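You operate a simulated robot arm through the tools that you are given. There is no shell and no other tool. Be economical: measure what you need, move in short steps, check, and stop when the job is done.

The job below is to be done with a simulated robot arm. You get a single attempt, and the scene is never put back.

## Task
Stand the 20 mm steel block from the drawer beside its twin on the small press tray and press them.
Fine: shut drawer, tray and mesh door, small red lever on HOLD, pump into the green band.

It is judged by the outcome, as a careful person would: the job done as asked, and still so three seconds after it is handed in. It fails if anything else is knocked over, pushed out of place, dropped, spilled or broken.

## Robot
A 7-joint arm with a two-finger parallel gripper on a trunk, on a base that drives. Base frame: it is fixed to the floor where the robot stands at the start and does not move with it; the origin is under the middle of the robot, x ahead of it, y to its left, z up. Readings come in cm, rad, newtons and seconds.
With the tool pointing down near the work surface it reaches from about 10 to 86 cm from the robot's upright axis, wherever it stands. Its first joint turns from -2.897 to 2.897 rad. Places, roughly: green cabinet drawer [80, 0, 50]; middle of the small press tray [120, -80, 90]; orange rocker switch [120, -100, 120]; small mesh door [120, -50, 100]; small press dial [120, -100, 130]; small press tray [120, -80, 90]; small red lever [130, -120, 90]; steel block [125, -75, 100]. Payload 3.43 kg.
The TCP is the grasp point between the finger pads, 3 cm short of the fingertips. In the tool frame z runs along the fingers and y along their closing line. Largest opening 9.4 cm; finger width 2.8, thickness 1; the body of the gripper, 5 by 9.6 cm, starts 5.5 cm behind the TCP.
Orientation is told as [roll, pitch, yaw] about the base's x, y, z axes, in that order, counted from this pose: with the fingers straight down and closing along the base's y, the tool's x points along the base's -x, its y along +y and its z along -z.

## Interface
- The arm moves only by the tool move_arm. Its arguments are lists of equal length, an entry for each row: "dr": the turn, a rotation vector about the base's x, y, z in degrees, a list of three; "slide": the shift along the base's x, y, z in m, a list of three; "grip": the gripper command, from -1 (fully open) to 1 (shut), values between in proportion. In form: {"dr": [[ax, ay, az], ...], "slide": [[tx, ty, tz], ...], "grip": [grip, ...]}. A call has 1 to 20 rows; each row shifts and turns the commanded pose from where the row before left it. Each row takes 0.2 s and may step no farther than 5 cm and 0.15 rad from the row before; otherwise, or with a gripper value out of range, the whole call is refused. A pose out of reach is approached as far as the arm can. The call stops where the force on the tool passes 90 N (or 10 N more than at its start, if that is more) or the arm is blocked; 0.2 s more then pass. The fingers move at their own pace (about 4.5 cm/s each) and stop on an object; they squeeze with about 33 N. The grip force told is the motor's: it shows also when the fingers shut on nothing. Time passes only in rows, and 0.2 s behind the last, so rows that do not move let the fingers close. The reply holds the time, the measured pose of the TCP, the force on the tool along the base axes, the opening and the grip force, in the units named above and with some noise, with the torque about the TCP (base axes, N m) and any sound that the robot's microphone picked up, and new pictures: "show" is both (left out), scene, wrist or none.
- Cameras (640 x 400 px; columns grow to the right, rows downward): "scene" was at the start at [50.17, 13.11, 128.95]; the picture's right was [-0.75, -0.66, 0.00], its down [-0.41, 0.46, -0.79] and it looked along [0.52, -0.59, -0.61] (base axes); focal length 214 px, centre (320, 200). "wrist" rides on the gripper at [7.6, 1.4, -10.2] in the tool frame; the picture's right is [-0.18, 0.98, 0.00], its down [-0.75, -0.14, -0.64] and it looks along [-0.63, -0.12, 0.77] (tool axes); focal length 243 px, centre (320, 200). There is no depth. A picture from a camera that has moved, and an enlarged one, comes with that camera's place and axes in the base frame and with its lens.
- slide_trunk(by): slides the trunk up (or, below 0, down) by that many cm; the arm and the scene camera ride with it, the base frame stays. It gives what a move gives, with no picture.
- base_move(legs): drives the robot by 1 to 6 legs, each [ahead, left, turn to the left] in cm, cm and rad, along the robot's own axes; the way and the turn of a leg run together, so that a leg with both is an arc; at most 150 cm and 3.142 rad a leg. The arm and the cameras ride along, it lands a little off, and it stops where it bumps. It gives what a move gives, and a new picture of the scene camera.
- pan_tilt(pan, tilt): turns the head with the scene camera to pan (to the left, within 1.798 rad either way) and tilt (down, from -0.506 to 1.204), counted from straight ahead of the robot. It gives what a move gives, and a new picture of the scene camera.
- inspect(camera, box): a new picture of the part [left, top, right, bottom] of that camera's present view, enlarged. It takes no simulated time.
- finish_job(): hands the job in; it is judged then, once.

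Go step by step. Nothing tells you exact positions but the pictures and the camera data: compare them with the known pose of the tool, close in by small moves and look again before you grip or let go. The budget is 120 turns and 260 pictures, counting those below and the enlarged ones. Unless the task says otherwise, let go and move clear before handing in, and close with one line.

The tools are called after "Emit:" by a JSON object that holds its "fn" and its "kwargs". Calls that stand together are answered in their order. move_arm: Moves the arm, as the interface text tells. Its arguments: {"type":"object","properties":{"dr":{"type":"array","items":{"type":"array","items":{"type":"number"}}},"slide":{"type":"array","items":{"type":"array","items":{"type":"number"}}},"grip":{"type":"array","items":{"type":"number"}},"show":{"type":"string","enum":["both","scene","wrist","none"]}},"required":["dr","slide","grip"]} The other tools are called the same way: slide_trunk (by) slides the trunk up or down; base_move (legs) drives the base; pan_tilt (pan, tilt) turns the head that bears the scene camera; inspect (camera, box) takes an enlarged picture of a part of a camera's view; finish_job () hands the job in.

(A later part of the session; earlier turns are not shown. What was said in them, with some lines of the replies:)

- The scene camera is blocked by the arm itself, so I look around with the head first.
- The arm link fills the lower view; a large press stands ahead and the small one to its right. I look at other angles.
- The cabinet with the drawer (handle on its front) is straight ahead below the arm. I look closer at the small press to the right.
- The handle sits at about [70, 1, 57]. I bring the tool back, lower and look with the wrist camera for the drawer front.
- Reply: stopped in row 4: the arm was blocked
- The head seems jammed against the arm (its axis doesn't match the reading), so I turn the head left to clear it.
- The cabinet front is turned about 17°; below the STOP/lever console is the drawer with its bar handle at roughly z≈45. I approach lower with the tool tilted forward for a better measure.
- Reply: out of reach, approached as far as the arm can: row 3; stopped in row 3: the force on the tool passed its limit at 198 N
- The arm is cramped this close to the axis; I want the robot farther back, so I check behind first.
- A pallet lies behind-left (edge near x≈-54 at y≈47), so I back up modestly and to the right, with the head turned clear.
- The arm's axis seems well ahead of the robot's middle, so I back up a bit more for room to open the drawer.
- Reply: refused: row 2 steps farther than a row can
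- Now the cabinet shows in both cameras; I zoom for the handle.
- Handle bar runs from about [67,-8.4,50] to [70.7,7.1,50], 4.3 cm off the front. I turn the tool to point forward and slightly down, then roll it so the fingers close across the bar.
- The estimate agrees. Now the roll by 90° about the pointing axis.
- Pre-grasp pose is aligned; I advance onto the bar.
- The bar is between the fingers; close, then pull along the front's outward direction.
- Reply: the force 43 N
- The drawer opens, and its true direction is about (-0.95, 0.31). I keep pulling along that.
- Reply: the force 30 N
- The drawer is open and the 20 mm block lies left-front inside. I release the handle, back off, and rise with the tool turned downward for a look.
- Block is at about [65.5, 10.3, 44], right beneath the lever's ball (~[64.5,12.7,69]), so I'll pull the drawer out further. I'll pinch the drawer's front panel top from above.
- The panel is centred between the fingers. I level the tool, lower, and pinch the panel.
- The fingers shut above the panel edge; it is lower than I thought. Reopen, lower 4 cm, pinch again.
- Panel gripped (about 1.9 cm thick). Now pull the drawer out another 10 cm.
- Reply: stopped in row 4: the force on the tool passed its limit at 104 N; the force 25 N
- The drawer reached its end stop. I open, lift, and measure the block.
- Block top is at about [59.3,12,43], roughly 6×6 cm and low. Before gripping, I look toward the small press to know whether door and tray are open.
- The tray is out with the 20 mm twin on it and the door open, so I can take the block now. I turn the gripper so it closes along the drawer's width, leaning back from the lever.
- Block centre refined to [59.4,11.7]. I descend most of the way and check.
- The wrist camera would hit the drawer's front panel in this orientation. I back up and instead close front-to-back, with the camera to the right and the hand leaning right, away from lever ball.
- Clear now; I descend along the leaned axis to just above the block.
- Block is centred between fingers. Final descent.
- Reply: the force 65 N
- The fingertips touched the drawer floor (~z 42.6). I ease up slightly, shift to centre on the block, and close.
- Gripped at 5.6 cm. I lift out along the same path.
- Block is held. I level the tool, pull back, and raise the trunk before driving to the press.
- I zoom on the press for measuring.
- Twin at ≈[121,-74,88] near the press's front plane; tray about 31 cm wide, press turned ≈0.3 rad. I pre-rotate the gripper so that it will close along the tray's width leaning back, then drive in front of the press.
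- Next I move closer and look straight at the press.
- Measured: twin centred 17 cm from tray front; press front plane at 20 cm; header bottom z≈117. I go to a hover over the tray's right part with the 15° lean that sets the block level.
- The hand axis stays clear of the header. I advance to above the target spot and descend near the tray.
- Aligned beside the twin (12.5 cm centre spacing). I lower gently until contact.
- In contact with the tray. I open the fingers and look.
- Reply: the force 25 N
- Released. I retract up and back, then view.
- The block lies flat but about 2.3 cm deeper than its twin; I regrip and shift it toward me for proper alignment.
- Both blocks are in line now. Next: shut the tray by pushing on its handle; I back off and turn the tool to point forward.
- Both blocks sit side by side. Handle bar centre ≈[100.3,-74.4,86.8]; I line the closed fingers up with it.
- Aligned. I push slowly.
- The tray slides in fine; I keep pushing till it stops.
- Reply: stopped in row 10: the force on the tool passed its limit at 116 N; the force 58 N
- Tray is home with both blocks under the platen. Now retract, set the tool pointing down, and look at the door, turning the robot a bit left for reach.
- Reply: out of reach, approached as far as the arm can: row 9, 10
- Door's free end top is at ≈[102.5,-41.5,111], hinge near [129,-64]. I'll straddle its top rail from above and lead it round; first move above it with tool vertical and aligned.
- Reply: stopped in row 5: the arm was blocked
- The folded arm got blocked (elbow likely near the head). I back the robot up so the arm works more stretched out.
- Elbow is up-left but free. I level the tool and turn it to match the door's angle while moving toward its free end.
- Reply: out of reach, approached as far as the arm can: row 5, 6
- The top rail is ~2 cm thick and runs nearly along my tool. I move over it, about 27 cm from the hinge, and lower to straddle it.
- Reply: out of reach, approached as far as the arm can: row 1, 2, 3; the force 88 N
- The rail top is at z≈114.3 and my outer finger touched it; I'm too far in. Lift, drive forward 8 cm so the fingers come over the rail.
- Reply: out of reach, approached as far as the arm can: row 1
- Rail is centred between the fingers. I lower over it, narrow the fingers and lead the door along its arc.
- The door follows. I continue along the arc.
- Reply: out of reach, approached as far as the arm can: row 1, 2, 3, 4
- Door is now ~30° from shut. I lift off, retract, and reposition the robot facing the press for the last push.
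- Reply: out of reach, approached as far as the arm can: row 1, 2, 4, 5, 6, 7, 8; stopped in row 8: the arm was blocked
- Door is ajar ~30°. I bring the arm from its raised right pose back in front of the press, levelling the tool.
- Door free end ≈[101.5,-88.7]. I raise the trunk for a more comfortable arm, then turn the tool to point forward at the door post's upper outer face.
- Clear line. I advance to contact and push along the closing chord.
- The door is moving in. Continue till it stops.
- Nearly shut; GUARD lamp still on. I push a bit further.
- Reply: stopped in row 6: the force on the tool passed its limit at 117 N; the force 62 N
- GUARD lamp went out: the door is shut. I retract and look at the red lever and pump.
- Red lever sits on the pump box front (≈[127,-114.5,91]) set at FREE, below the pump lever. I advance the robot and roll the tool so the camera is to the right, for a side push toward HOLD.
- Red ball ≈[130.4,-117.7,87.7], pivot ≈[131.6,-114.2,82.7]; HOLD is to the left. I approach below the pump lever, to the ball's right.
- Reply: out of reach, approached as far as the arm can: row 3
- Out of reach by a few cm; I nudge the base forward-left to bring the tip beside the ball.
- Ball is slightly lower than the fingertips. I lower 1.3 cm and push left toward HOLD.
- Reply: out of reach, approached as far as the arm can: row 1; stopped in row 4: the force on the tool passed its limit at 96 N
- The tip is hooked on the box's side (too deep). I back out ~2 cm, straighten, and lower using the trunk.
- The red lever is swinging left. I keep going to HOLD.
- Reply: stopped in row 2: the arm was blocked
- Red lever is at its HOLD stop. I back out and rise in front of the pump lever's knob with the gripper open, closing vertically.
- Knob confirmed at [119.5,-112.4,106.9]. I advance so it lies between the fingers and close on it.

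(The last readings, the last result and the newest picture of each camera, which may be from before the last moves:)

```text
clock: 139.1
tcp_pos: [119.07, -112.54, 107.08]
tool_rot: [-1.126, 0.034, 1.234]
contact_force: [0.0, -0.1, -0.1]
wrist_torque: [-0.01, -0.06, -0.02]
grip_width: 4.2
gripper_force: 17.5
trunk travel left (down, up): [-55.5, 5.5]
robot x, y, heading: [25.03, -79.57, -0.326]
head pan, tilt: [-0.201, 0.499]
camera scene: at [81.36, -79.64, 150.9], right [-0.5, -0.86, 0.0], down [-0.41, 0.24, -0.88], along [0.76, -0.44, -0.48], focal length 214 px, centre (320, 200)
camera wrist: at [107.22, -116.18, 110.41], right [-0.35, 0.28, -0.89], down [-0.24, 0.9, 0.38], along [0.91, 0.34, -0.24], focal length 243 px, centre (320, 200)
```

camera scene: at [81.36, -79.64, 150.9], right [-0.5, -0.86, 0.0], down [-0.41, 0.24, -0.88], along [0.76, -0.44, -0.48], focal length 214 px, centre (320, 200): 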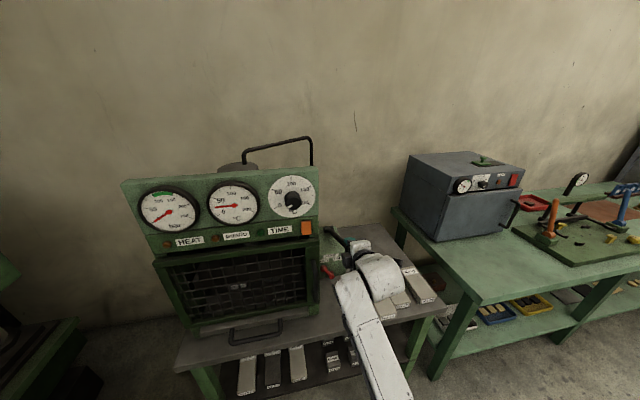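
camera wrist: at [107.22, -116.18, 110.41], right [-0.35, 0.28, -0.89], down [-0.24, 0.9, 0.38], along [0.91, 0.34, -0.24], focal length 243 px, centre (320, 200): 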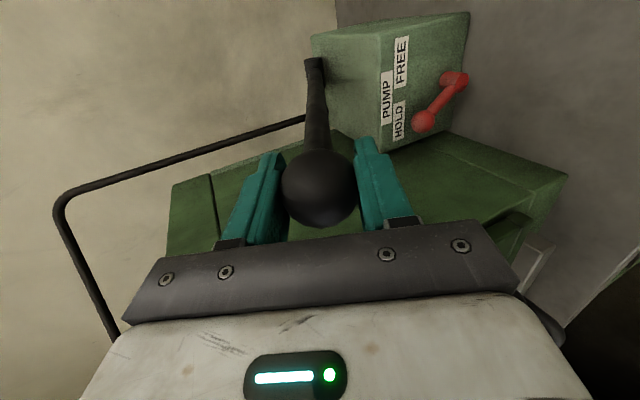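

Knob gripped. Its pivot is ~35 cm behind; I make a first partial down-stroke along the arc and watch the gauge.

Emit:
{"fn": "move_arm", "kwargs": {"dr": [[0, 0, 0], [0, 0, 0], [0, 0, 0], [0, 0, 0]], "slide": [[-0.011, 0.0038, -0.028], [-0.0087, 0.003, -0.029], [-0.0062, 0.002, -0.03], [0, 0, 0]], "grip": [1, 1, 1, 1], "show": "wrist"}}

Emit:
{"fn": "inspect", "kwargs": {"camera": "scene", "box": [120, 170, 360, 320]}}

```text
clock: 140.1
tcp_pos: [116.51, -111.57, 98.52]
tool_rot: [-1.124, 0.033, 1.234]
contact_force: [-0.8, -4.5, 5.0]
wrist_torque: [-0.25, -0.41, -0.19]
grip_width: 4.11
gripper_force: 44.9
trunk travel left (down, up): [-55.5, 5.5]
robot x, y, heading: [25.19, -79.48, -0.328]
head pan, tilt: [-0.201, 0.499]
camera wrist: at [104.75, -115.39, 101.83], right [-0.35, 0.28, -0.89], down [-0.23, 0.9, 0.38], along [0.91, 0.34, -0.25], focal length 243 px, centre (320, 200)
```

wrist: 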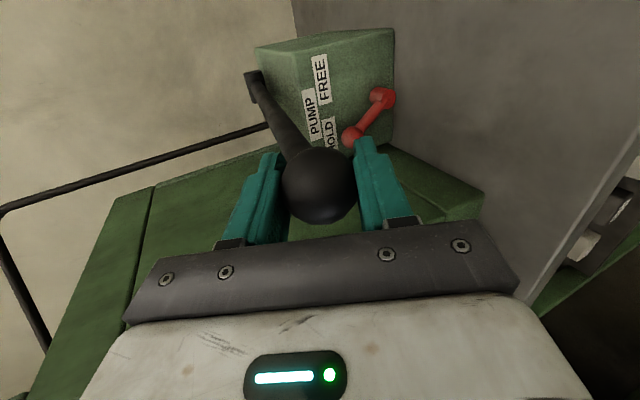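

```text
2.67 times, centred on (240, 245) of scene
camera zoom: at [81.33, -79.67, 150.91], right [-0.5, -0.86, 0.0], down [-0.41, 0.24, -0.88], along [0.76, -0.44, -0.48], focal length 572 px, centre (533, 80)
```

zoom: 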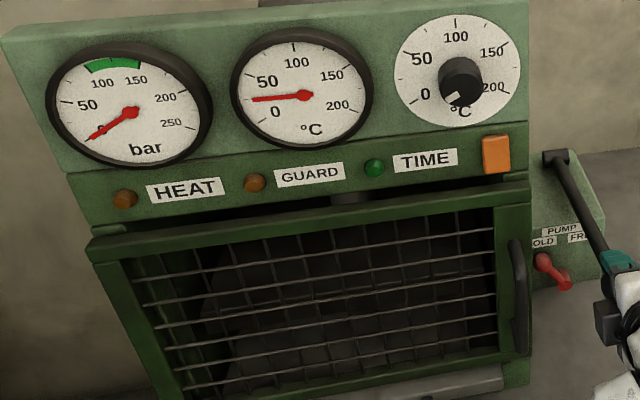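

The lever follows with little force. Continue down to its lower end.

Emit:
{"fn": "move_arm", "kwargs": {"dr": [[0, 0, 0], [0, 0, 0], [0, 0, 0]], "slide": [[-0.0038, 0.0013, -0.03], [-0.0012, 0.0004, -0.03], [0.0012, -0.0004, -0.03]], "grip": [1, 1, 1], "show": "none"}}

Emit:
{"fn": "inspect", "kwargs": {"camera": "scene", "box": [120, 170, 360, 320]}}

```text
clock: 140.8
tcp_pos: [116.47, -111.66, 95.06]
tool_rot: [-1.184, 0.039, 1.235]
contact_force: [-47.5, 16.1, 26.1]
wrist_torque: [-0.95, -2.16, -0.17]
grip_width: 4.3
gripper_force: 44.6
trunk travel left (down, up): [-55.5, 5.5]
robot x, y, heading: [24.58, -79.58, -0.327]
head pan, tilt: [-0.201, 0.499]
stopped in row 3: the force on the tool passed its limit at 110 N (the readings are from after the stop); the commanded pose is now the measured one
```

```text
2.67 times, centred on (240, 245) of scene
camera zoom: at [80.85, -79.5, 151.02], right [-0.5, -0.86, 0.0], down [-0.41, 0.24, -0.88], along [0.76, -0.44, -0.48], focal length 572 px, centre (533, 80)
```

zoom: 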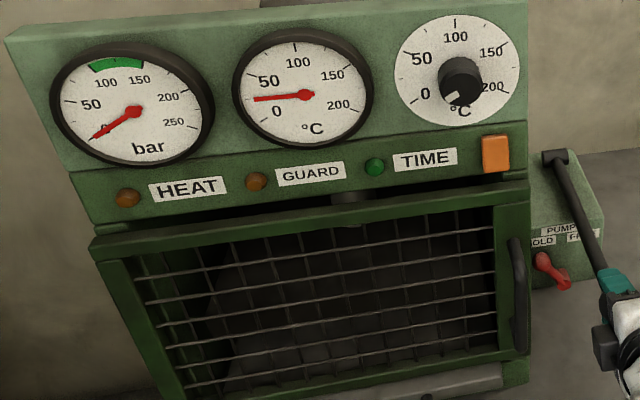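

Lower stop reached (z≈95); gauge barely moved. I do one full up-and-down stroke and check.

Emit:
{"fn": "move_arm", "kwargs": {"dr": [[0, 0, 0], [0, 0, 0], [0, 0, 0], [0, 0, 0], [0, 0, 0], [0, 0, 0], [0, 0, 0], [0, 0, 0], [0, 0, 0]], "slide": [[0.002, -0.0005, 0.03], [0.006, -0.002, 0.03], [0.0085, -0.003, 0.03], [0.0095, -0.0033, 0.029], [0, 0, 0], [-0.0095, 0.0033, -0.029], [-0.0085, 0.003, -0.03], [-0.006, 0.002, -0.03], [-0.002, 0.0005, -0.025]], "grip": [1, 1, 1, 1, 1, 1, 1, 1, 1], "show": "none"}}

Emit:
{"fn": "inspect", "kwargs": {"camera": "scene", "box": [120, 170, 360, 320]}}

```text
clock: 142.8
tcp_pos: [116.77, -111.87, 95.3]
tool_rot: [-1.176, 0.039, 1.237]
contact_force: [-9.3, 0.5, 14.3]
wrist_torque: [-0.69, -2.42, -0.19]
grip_width: 4.44
gripper_force: 45.4
trunk travel left (down, up): [-55.5, 5.5]
robot x, y, heading: [25.34, -79.15, -0.32]
head pan, tilt: [-0.201, 0.499]
```

```text
2.67 times, centred on (240, 245) of scene
camera zoom: at [81.15, -79.6, 150.95], right [-0.5, -0.86, 0.0], down [-0.41, 0.24, -0.88], along [0.76, -0.44, -0.48], focal length 572 px, centre (533, 80)
```

zoom: 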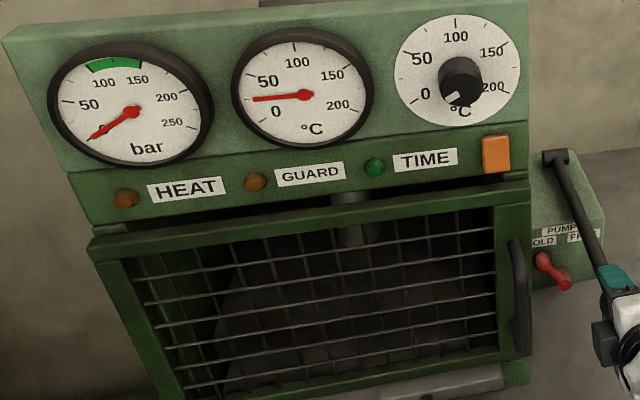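

The ram rod shows more, so the platen is coming down. Two more strokes.

Emit:
{"fn": "move_arm", "kwargs": {"dr": [[0, 0, 0], [0, 0, 0], [0, 0, 0], [0, 0, 0], [0, 0, 0], [0, 0, 0], [0, 0, 0], [0, 0, 0], [0, 0, 0], [0, 0, 0], [0, 0, 0], [0, 0, 0], [0, 0, 0], [0, 0, 0], [0, 0, 0], [0, 0, 0]], "slide": [[0.002, -0.0005, 0.03], [0.006, -0.002, 0.03], [0.0085, -0.003, 0.03], [0.009, -0.003, 0.027], [-0.009, 0.003, -0.027], [-0.0085, 0.003, -0.03], [-0.006, 0.002, -0.03], [-0.002, 0.0005, -0.03], [0.002, -0.0005, 0.03], [0.006, -0.002, 0.03], [0.0085, -0.003, 0.03], [0.009, -0.003, 0.027], [-0.009, 0.003, -0.027], [-0.0085, 0.003, -0.03], [-0.006, 0.002, -0.03], [-0.002, 0.0005, -0.03]], "grip": [1, 1, 1, 1, 1, 1, 1, 1, 1, 1, 1, 1, 1, 1, 1, 1], "show": "none"}}

Emit:
{"fn": "inspect", "kwargs": {"camera": "scene", "box": [120, 170, 360, 320]}}

```text
clock: 146.2
tcp_pos: [116.65, -111.71, 95.4]
tool_rot: [-1.18, 0.039, 1.233]
contact_force: [-6.4, -10.4, 11.4]
wrist_torque: [-0.55, -2.2, -0.7]
grip_width: 4.38
gripper_force: 44.5
trunk travel left (down, up): [-55.5, 5.5]
robot x, y, heading: [25.43, -79.49, -0.329]
head pan, tilt: [-0.201, 0.499]
```

```text
2.67 times, centred on (240, 245) of scene
camera zoom: at [81.17, -79.68, 150.95], right [-0.5, -0.86, 0.0], down [-0.41, 0.24, -0.88], along [0.76, -0.44, -0.48], focal length 572 px, centre (533, 80)
```

zoom: 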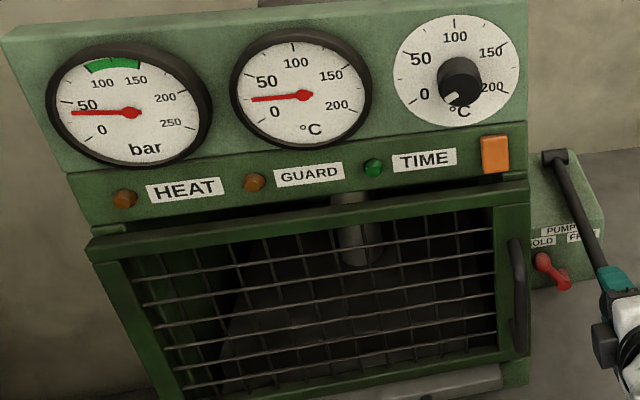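

Pressure now ≈40 bar; the band is ≈90–150. One more stroke, then check.

Emit:
{"fn": "move_arm", "kwargs": {"dr": [[0, 0, 0], [0, 0, 0], [0, 0, 0], [0, 0, 0], [0, 0, 0], [0, 0, 0], [0, 0, 0], [0, 0, 0]], "slide": [[0.002, -0.0005, 0.03], [0.006, -0.002, 0.03], [0.0085, -0.003, 0.03], [0.009, -0.003, 0.027], [-0.009, 0.003, -0.027], [-0.0085, 0.003, -0.03], [-0.006, 0.002, -0.03], [-0.002, 0.0005, -0.03]], "grip": [1, 1, 1, 1, 1, 1, 1, 1], "show": "none"}}

Emit:
{"fn": "inspect", "kwargs": {"camera": "scene", "box": [120, 170, 360, 320]}}

```text
clock: 148.0
tcp_pos: [116.43, -111.74, 95.27]
tool_rot: [-1.175, 0.038, 1.235]
contact_force: [-18.6, 1.0, 13.8]
wrist_torque: [-0.72, -2.33, -0.09]
grip_width: 4.38
gripper_force: 44.5
trunk travel left (down, up): [-55.5, 5.5]
robot x, y, heading: [25.04, -79.6, -0.327]
head pan, tilt: [-0.201, 0.499]
```

```text
2.67 times, centred on (240, 245) of scene
camera zoom: at [81.09, -79.59, 150.97], right [-0.5, -0.86, 0.0], down [-0.41, 0.24, -0.88], along [0.76, -0.44, -0.48], focal length 572 px, centre (533, 80)
```

zoom: 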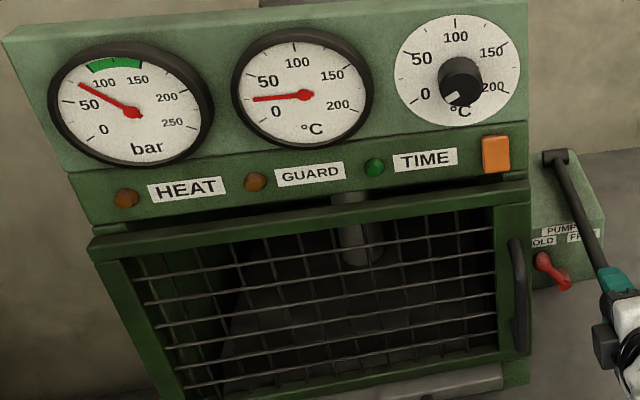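

≈75 bar. One more stroke should enter the band.

Emit:
{"fn": "move_arm", "kwargs": {"dr": [[0, 0, 0], [0, 0, 0], [0, 0, 0], [0, 0, 0], [0, 0, 0], [0, 0, 0], [0, 0, 0], [0, 0, 0]], "slide": [[0.002, -0.0005, 0.03], [0.006, -0.002, 0.03], [0.0085, -0.003, 0.03], [0.009, -0.003, 0.027], [-0.009, 0.003, -0.027], [-0.0085, 0.003, -0.03], [-0.006, 0.002, -0.03], [-0.002, 0.0005, -0.03]], "grip": [1, 1, 1, 1, 1, 1, 1, 1], "show": "none"}}

Emit:
{"fn": "inspect", "kwargs": {"camera": "scene", "box": [120, 170, 360, 320]}}

```text
clock: 149.8
tcp_pos: [116.68, -111.78, 95.29]
tool_rot: [-1.178, 0.04, 1.234]
contact_force: [-6.5, -1.4, 12.0]
wrist_torque: [-0.59, -2.18, -0.29]
grip_width: 4.4
gripper_force: 44.9
trunk travel left (down, up): [-55.5, 5.5]
robot x, y, heading: [25.23, -79.33, -0.326]
head pan, tilt: [-0.201, 0.499]
```

```text
2.67 times, centred on (240, 245) of scene
camera zoom: at [81.16, -79.62, 150.95], right [-0.5, -0.86, 0.0], down [-0.41, 0.24, -0.88], along [0.76, -0.44, -0.48], focal length 572 px, centre (533, 80)
```

zoom: 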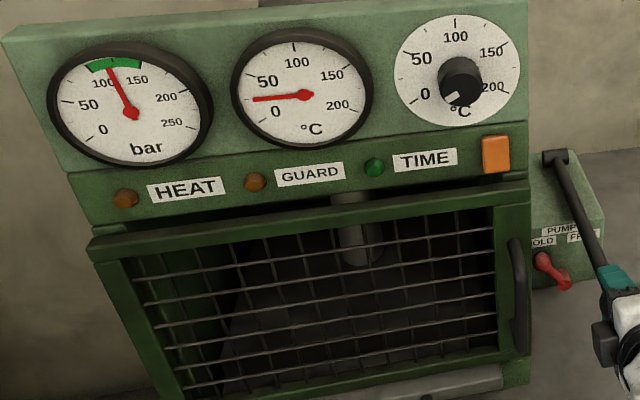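

The needle is mid green band. I release the knob and back straight out.

Emit:
{"fn": "move_arm", "kwargs": {"dr": [[0, 0, 0], [0, 0, 0], [0, 0, 0], [0, 0, 0], [0, 0, 0], [0, 0, 0], [0, 0, 0]], "slide": [[0, 0, 0], [0, 0, 0], [0, 0, 0], [-0.03, 0.01, 0.012], [-0.038, 0.013, 0.016], [-0.038, 0.013, 0.016], [-0.038, 0.013, 0.016]], "grip": [-1, -1, -1, -1, -1, -1, -1]}}

Emit:
{"fn": "inspect", "kwargs": {"camera": "scene", "box": [120, 170, 360, 320]}}

```text
clock: 151.4
tcp_pos: [102.14, -106.7, 101.09]
tool_rot: [-1.172, 0.038, 1.235]
contact_force: [-0.9, 0.3, -0.1]
wrist_torque: [0.0, -0.02, 0.0]
grip_width: 9.36
gripper_force: 0.0
trunk travel left (down, up): [-55.5, 5.5]
robot x, y, heading: [24.93, -79.62, -0.323]
head pan, tilt: [-0.201, 0.499]
camera scene: at [81.27, -79.64, 150.89], right [-0.5, -0.86, 0.0], down [-0.41, 0.24, -0.88], along [0.76, -0.44, -0.48], focal length 214 px, centre (320, 200)
camera wrist: at [90.24, -110.4, 104.02], right [-0.31, 0.27, -0.91], down [-0.25, 0.9, 0.35], along [0.92, 0.34, -0.21], focal length 243 px, centre (320, 200)
```

scene: 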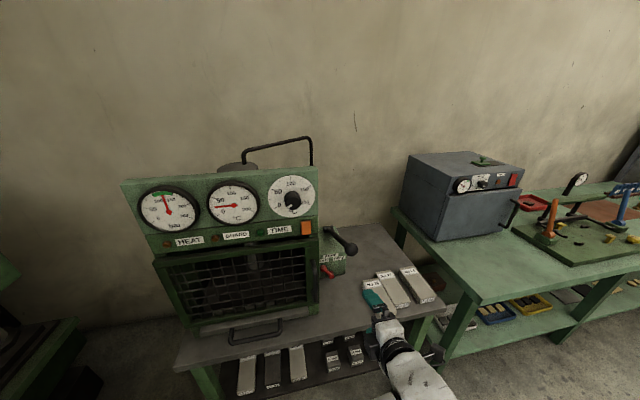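
wrist: 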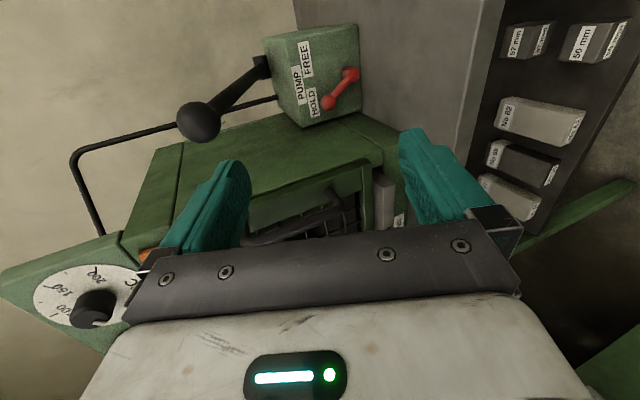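

```text
2.67 times, centred on (240, 245) of scene
camera zoom: at [81.27, -79.64, 150.89], right [-0.5, -0.86, 0.0], down [-0.41, 0.24, -0.88], along [0.76, -0.44, -0.48], focal length 572 px, centre (533, 80)
```

zoom: 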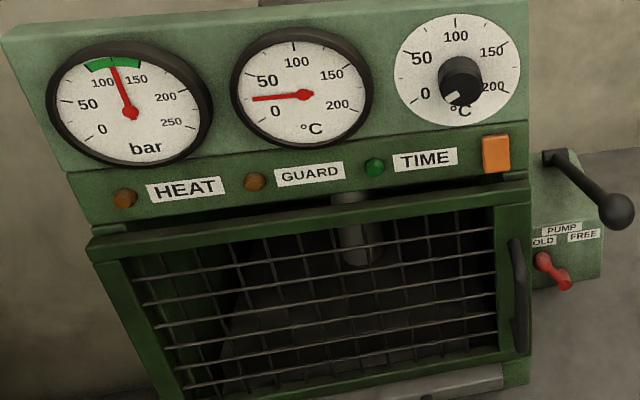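

Pressure holds mid-band, lever at HOLD, door and tray shut. Now back to the drawer: drive back and turn.

Emit:
{"fn": "base_move", "kwargs": {"legs": [[-40, 0, 0], [0, 0, 0.322], [-20, 0, 0], [0, 53, 0]]}}

```text
clock: 158.8
tcp_pos: [49.39, -13.58, 101.12]
tool_rot: [-1.173, 0.037, 1.554]
contact_force: [0.9, -0.1, -0.3]
wrist_torque: [-0.02, 0.03, 0.0]
grip_width: 9.4
gripper_force: 0.0
trunk travel left (down, up): [-55.5, 5.5]
robot x, y, heading: [-32.52, -11.82, -0.006]
head pan, tilt: [-0.201, 0.499]
camera scene: at [21.07, 5.46, 150.9], right [-0.2, -0.98, 0.0], down [-0.47, 0.1, -0.88], along [0.86, -0.18, -0.48], focal length 214 px, centre (320, 200)
```

scene: 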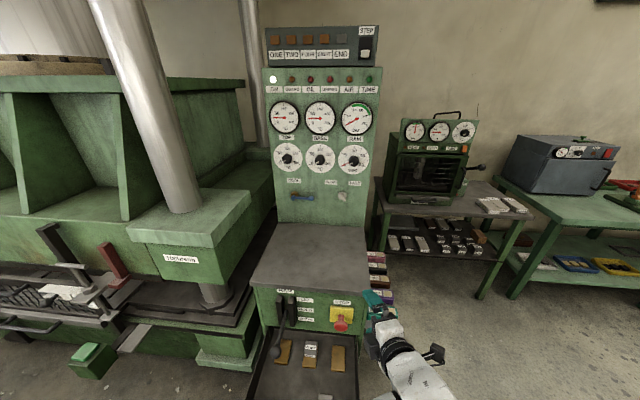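

Clear view; the drawer is open ahead. I swing the tool over to in front of its handle, then lower the trunk.

Emit:
{"fn": "move_arm", "kwargs": {"dr": [[0, 0, -5.8], [0, 0, -5.8], [0, 0, -5.8], [0, 0, 0], [0, 0, 0], [0, 0, 0], [0, 0, 0]], "slide": [[-0.024, 0.035, 0.01], [-0.024, 0.035, 0.01], [-0.024, 0.035, 0.01], [-0.024, 0.035, 0.01], [-0.024, 0.035, 0.01], [-0.024, 0.035, 0.01], [-0.024, 0.035, 0.01]], "grip": [-0.4, -0.4, -0.4, -0.4, -0.4, -0.4, -0.4]}}

```text
clock: 160.4
tcp_pos: [32.45, 10.83, 108.02]
tool_rot: [-1.174, 0.039, 1.249]
contact_force: [-0.2, 0.3, -0.3]
wrist_torque: [-0.01, 0.02, 0.0]
grip_width: 6.55
gripper_force: 0.1
trunk travel left (down, up): [-55.5, 5.5]
robot x, y, heading: [-32.6, -12.03, -0.007]
head pan, tilt: [-0.201, 0.499]
camera scene: at [21.07, 5.46, 150.9], right [-0.21, -0.98, 0.0], down [-0.47, 0.1, -0.88], along [0.86, -0.18, -0.48], focal length 214 px, centre (320, 200)
camera wrist: at [20.68, 7.01, 111.06], right [-0.31, 0.26, -0.91], down [-0.27, 0.9, 0.35], along [0.91, 0.35, -0.21], focal length 243 px, centre (320, 200)
```

scene: 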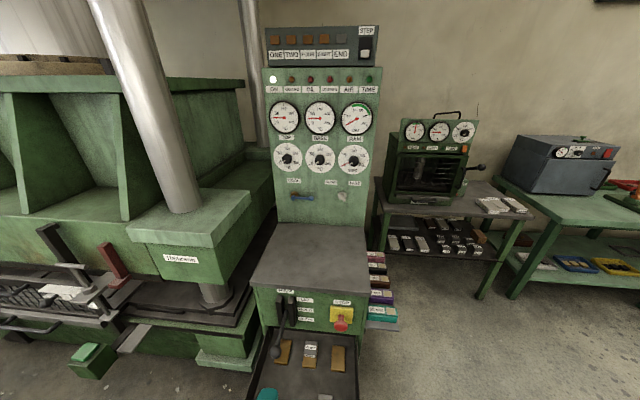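
wrist: 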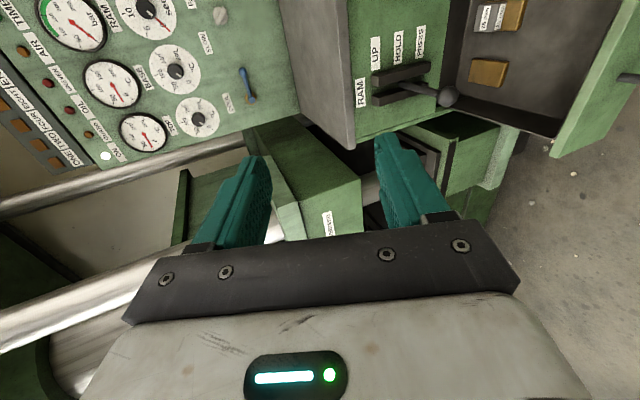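

Emit:
{"fn": "slide_trunk", "kwargs": {"by": -45}}

Emit:
{"fn": "move_arm", "kwargs": {"dr": [[0, 0, 0], [0, 0, 0]], "slide": [[-0.01, 0.005, -0.02], [0, 0, -0.02]], "grip": [-0.4, -0.4]}}

```text
refused: -45 is not a number from -40 to 40
```

```text
clock: 161.1
tcp_pos: [31.37, 11.3, 103.97]
tool_rot: [-1.174, 0.037, 1.25]
contact_force: [0.0, -0.9, 0.2]
wrist_torque: [0.01, -0.02, 0.01]
grip_width: 6.56
gripper_force: 0.1
trunk travel left (down, up): [-55.5, 5.5]
robot x, y, heading: [-32.23, -12.21, -0.004]
head pan, tilt: [-0.201, 0.499]
camera scene: at [21.06, 5.49, 150.9], right [-0.2, -0.98, 0.0], down [-0.47, 0.1, -0.88], along [0.86, -0.18, -0.48], focal length 214 px, centre (320, 200)
camera wrist: at [19.65, 7.46, 106.96], right [-0.31, 0.26, -0.91], down [-0.27, 0.9, 0.35], along [0.91, 0.35, -0.21], focal length 243 px, centre (320, 200)
```

scene: 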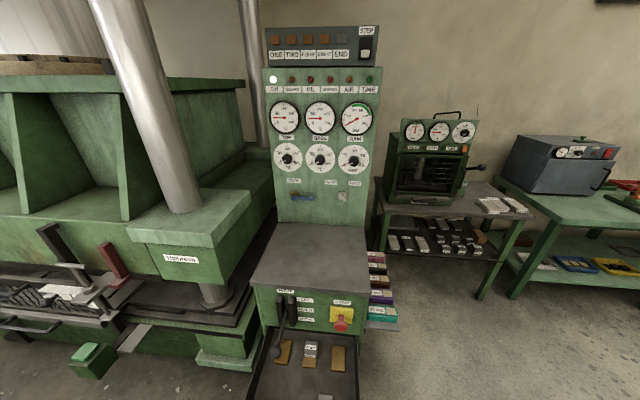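
wrist: 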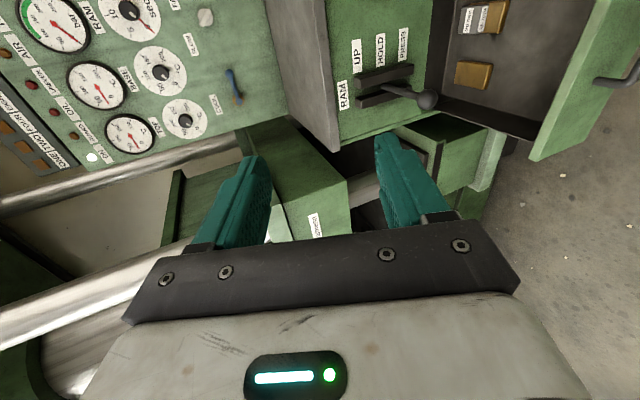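

Emit:
{"fn": "slide_trunk", "kwargs": {"by": -40}}

Emit:
{"fn": "move_arm", "kwargs": {"dr": [[0, 0, 0], [0, 0, 0], [0, 0, 0]], "slide": [[0, 0, -0.03], [0, 0, -0.03], [0, 0, -0.03]], "grip": [-0.4, -0.4, -0.4]}}

```text
clock: 164.9
tcp_pos: [31.51, 11.29, 63.94]
tool_rot: [-1.173, 0.04, 1.25]
contact_force: [0.2, 0.3, 0.4]
wrist_torque: [0.01, -0.02, 0.02]
grip_width: 6.56
gripper_force: 0.1
trunk travel left (down, up): [-15.5, 45.5]
robot x, y, heading: [-32.05, -11.89, -0.003]
head pan, tilt: [-0.201, 0.499]
```

```text
clock: 165.7
tcp_pos: [31.54, 11.5, 55.05]
tool_rot: [-1.172, 0.038, 1.25]
contact_force: [-0.6, 0.6, -1.0]
wrist_torque: [-0.02, 0.0, 0.0]
grip_width: 6.56
gripper_force: 0.0
trunk travel left (down, up): [-15.5, 45.5]
robot x, y, heading: [-32.7, -12.2, -0.009]
head pan, tilt: [-0.201, 0.499]
camera scene: at [21.06, 5.48, 110.9], right [-0.2, -0.98, 0.0], down [-0.47, 0.1, -0.88], along [0.86, -0.18, -0.48], focal length 214 px, centre (320, 200)
camera wrist: at [19.67, 7.61, 58.07], right [-0.31, 0.26, -0.91], down [-0.27, 0.9, 0.35], along [0.91, 0.35, -0.21], focal length 243 px, centre (320, 200)
```

scene: 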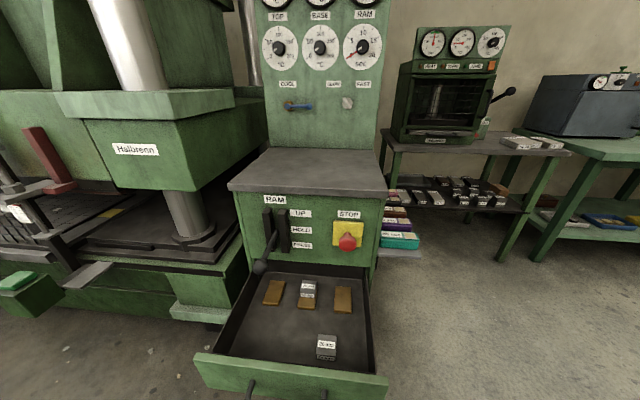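
wrist: 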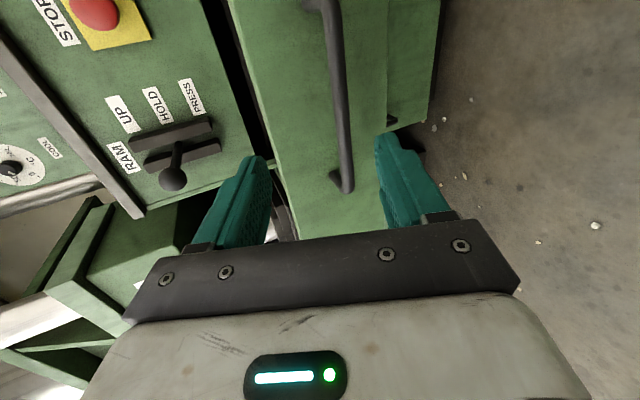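

Handle as expected at ≈[40,8,49.5]. I advance, grip it, and push the drawer in.

Emit:
{"fn": "move_arm", "kwargs": {"dr": [[0, 0, 0], [0, 0, 0], [0, 0, 0], [0, 0, 0], [0, 0, 0], [0, 0, 0]], "slide": [[0.02, -0.011, -0.022], [0.028, -0.01, -0.017], [0.03, -0.011, -0.014], [0, 0, 0], [0, 0, 0], [0, 0, 0]], "grip": [-0.4, -0.4, -0.4, 1, 1, 1], "show": "wrist"}}

```text
clock: 167.1
tcp_pos: [39.28, 8.16, 49.53]
tool_rot: [-1.171, 0.038, 1.251]
contact_force: [0.9, 0.5, -5.3]
wrist_torque: [0.46, -0.13, -0.02]
grip_width: 1.47
gripper_force: 18.4
trunk travel left (down, up): [-15.5, 45.5]
robot x, y, heading: [-32.35, -11.82, -0.006]
head pan, tilt: [-0.201, 0.499]
camera wrist: at [27.45, 4.34, 52.58], right [-0.32, 0.26, -0.91], down [-0.27, 0.9, 0.35], along [0.91, 0.35, -0.21], focal length 243 px, centre (320, 200)
```

wrist: 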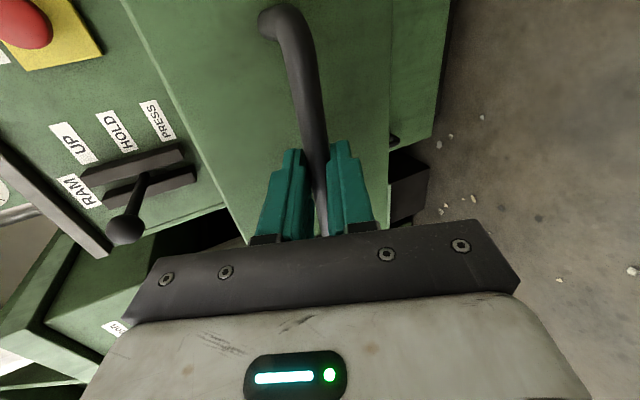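

Emit:
{"fn": "move_arm", "kwargs": {"dr": [[0, 0, 0], [0, 0, 0], [0, 0, 0], [0, 0, 0], [0, 0, 0], [0, 0, 0], [0, 0, 0], [0, 0, 0], [0, 0, 0], [0, 0, 0], [0, 0, 0], [0, 0, 0], [0, 0, 0], [0, 0, 0], [0, 0, 0], [0, 0, 0]], "slide": [[0.019, -0.006, 0], [0.019, -0.006, 0], [0.019, -0.006, 0], [0.019, -0.006, 0], [0.019, -0.006, 0], [0.019, -0.006, 0], [0.019, -0.006, 0], [0.019, -0.006, 0], [0.019, -0.006, 0], [0.019, -0.006, 0], [0.019, -0.006, 0], [0.019, -0.006, 0], [0.019, -0.006, 0], [0.019, -0.006, 0], [0.015, -0.005, 0], [0.01, -0.003, 0]], "grip": [1, 1, 1, 1, 1, 1, 1, 1, 1, 1, 1, 1, 1, 1, 1, 1]}}

```text
clock: 170.5
tcp_pos: [68.0, -1.01, 49.46]
tool_rot: [-1.172, 0.043, 1.251]
contact_force: [-41.3, -6.9, -3.7]
wrist_torque: [1.01, -0.02, -0.91]
grip_width: 1.45
gripper_force: 45.0
trunk travel left (down, up): [-15.5, 45.5]
robot x, y, heading: [-32.55, -11.72, -0.005]
head pan, tilt: [-0.201, 0.499]
camera scene: at [20.95, 5.49, 110.93], right [-0.2, -0.98, 0.0], down [-0.47, 0.1, -0.88], along [0.86, -0.18, -0.48], focal length 214 px, centre (320, 200)
camera wrist: at [56.28, -4.89, 52.51], right [-0.32, 0.26, -0.91], down [-0.27, 0.9, 0.35], along [0.91, 0.35, -0.22], focal length 243 px, centre (320, 200)
```

scene: 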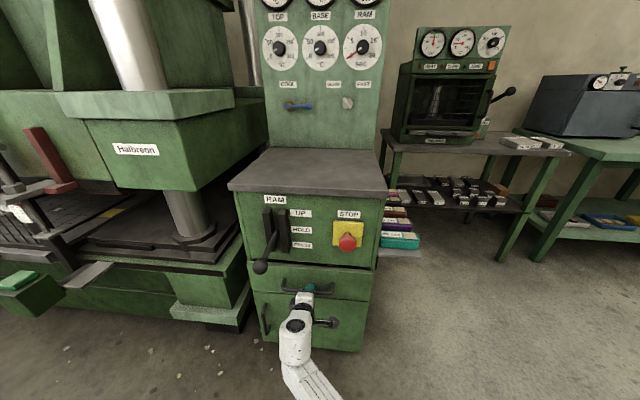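
wrist: 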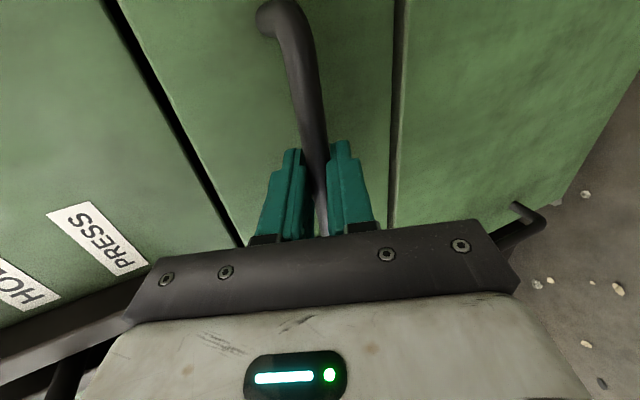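

Drawer is shut against its stop. I release, back away, and do final checks.

Emit:
{"fn": "move_arm", "kwargs": {"dr": [[0, 0, 0], [0, 0, 0], [0, 0, 0], [0, 0, 0], [0, 0, 0], [0, 0, 0], [0, 0, 0], [0, 0, 0]], "slide": [[0, 0, 0], [0, 0, 0], [0, 0, 0], [-0.036, 0.011, 0.014], [-0.036, 0.011, 0.014], [-0.036, 0.011, 0.014], [-0.036, 0.011, 0.014], [-0.036, 0.011, 0.014]], "grip": [-0.4, -0.4, -0.4, -0.4, -0.4, -0.4, -0.4, -0.4]}}

Emit:
{"fn": "inspect", "kwargs": {"camera": "scene", "box": [370, 20, 550, 150]}}

Emit:
{"fn": "inspect", "kwargs": {"camera": "scene", "box": [220, 180, 400, 350]}}

```text
clock: 172.3
tcp_pos: [50.4, 4.41, 56.7]
tool_rot: [-1.173, 0.037, 1.248]
contact_force: [0.1, 0.0, -0.8]
wrist_torque: [-0.01, 0.01, -0.01]
grip_width: 6.58
gripper_force: 0.1
trunk travel left (down, up): [-15.5, 45.5]
robot x, y, heading: [-32.63, -11.79, -0.004]
head pan, tilt: [-0.201, 0.499]
camera scene: at [21.08, 5.46, 110.89], right [-0.21, -0.98, 0.0], down [-0.47, 0.1, -0.88], along [0.86, -0.18, -0.48], focal length 214 px, centre (320, 200)
camera wrist: at [38.56, 0.65, 59.59], right [-0.31, 0.26, -0.91], down [-0.27, 0.9, 0.35], along [0.91, 0.35, -0.21], focal length 243 px, centre (320, 200)
```

scene: 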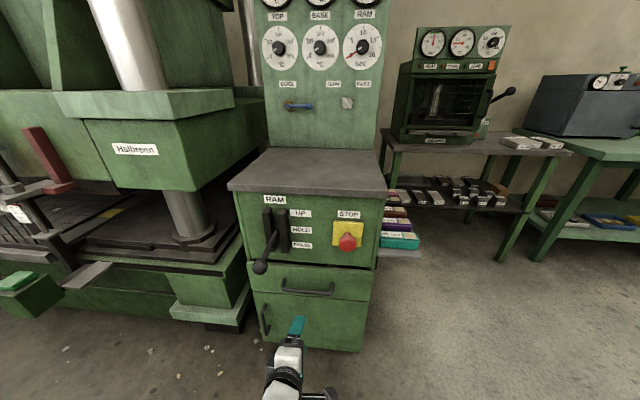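
wrist: 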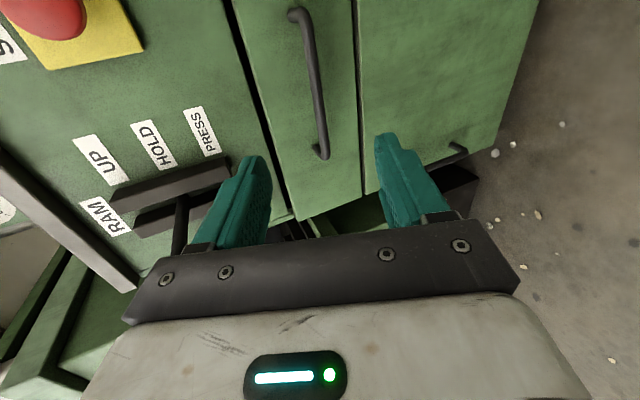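

```text
3.08 times, centred on (460, 85) of scene
camera zoom: at [21.08, 5.46, 110.89], right [-0.21, -0.98, 0.0], down [-0.47, 0.1, -0.88], along [0.86, -0.18, -0.48], focal length 660 px, centre (-111, 554)
```

zoom: 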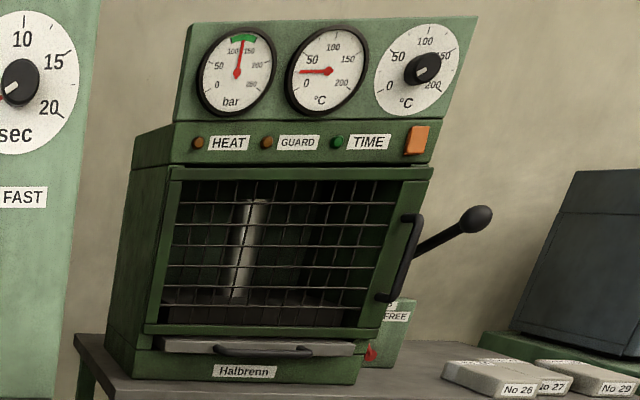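

```text
2.35 times, centred on (310, 265) of scene
camera zoom: at [21.08, 5.46, 110.89], right [-0.21, -0.98, 0.0], down [-0.47, 0.1, -0.88], along [0.86, -0.18, -0.48], focal length 505 px, centre (344, 47)
```

zoom: 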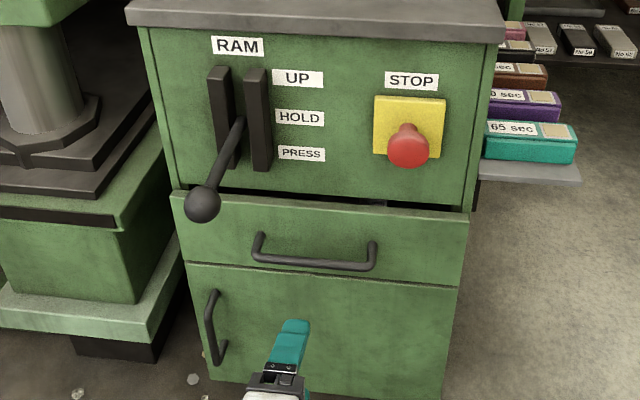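

Everything checks out: needle in the green band, GUARD lamp off, tray and drawer shut, red lever on HOLD and the arm clear. I hand the job in.

Emit:
{"fn": "finish_job", "kwargs": {}}

```text
The job is handed in.
```

The 20 mm block is on the press tray beside its twin and being pressed. The gauge needle is in the green band. The small red lever is on HOLD, and the drawer, tray and mesh door are shut.
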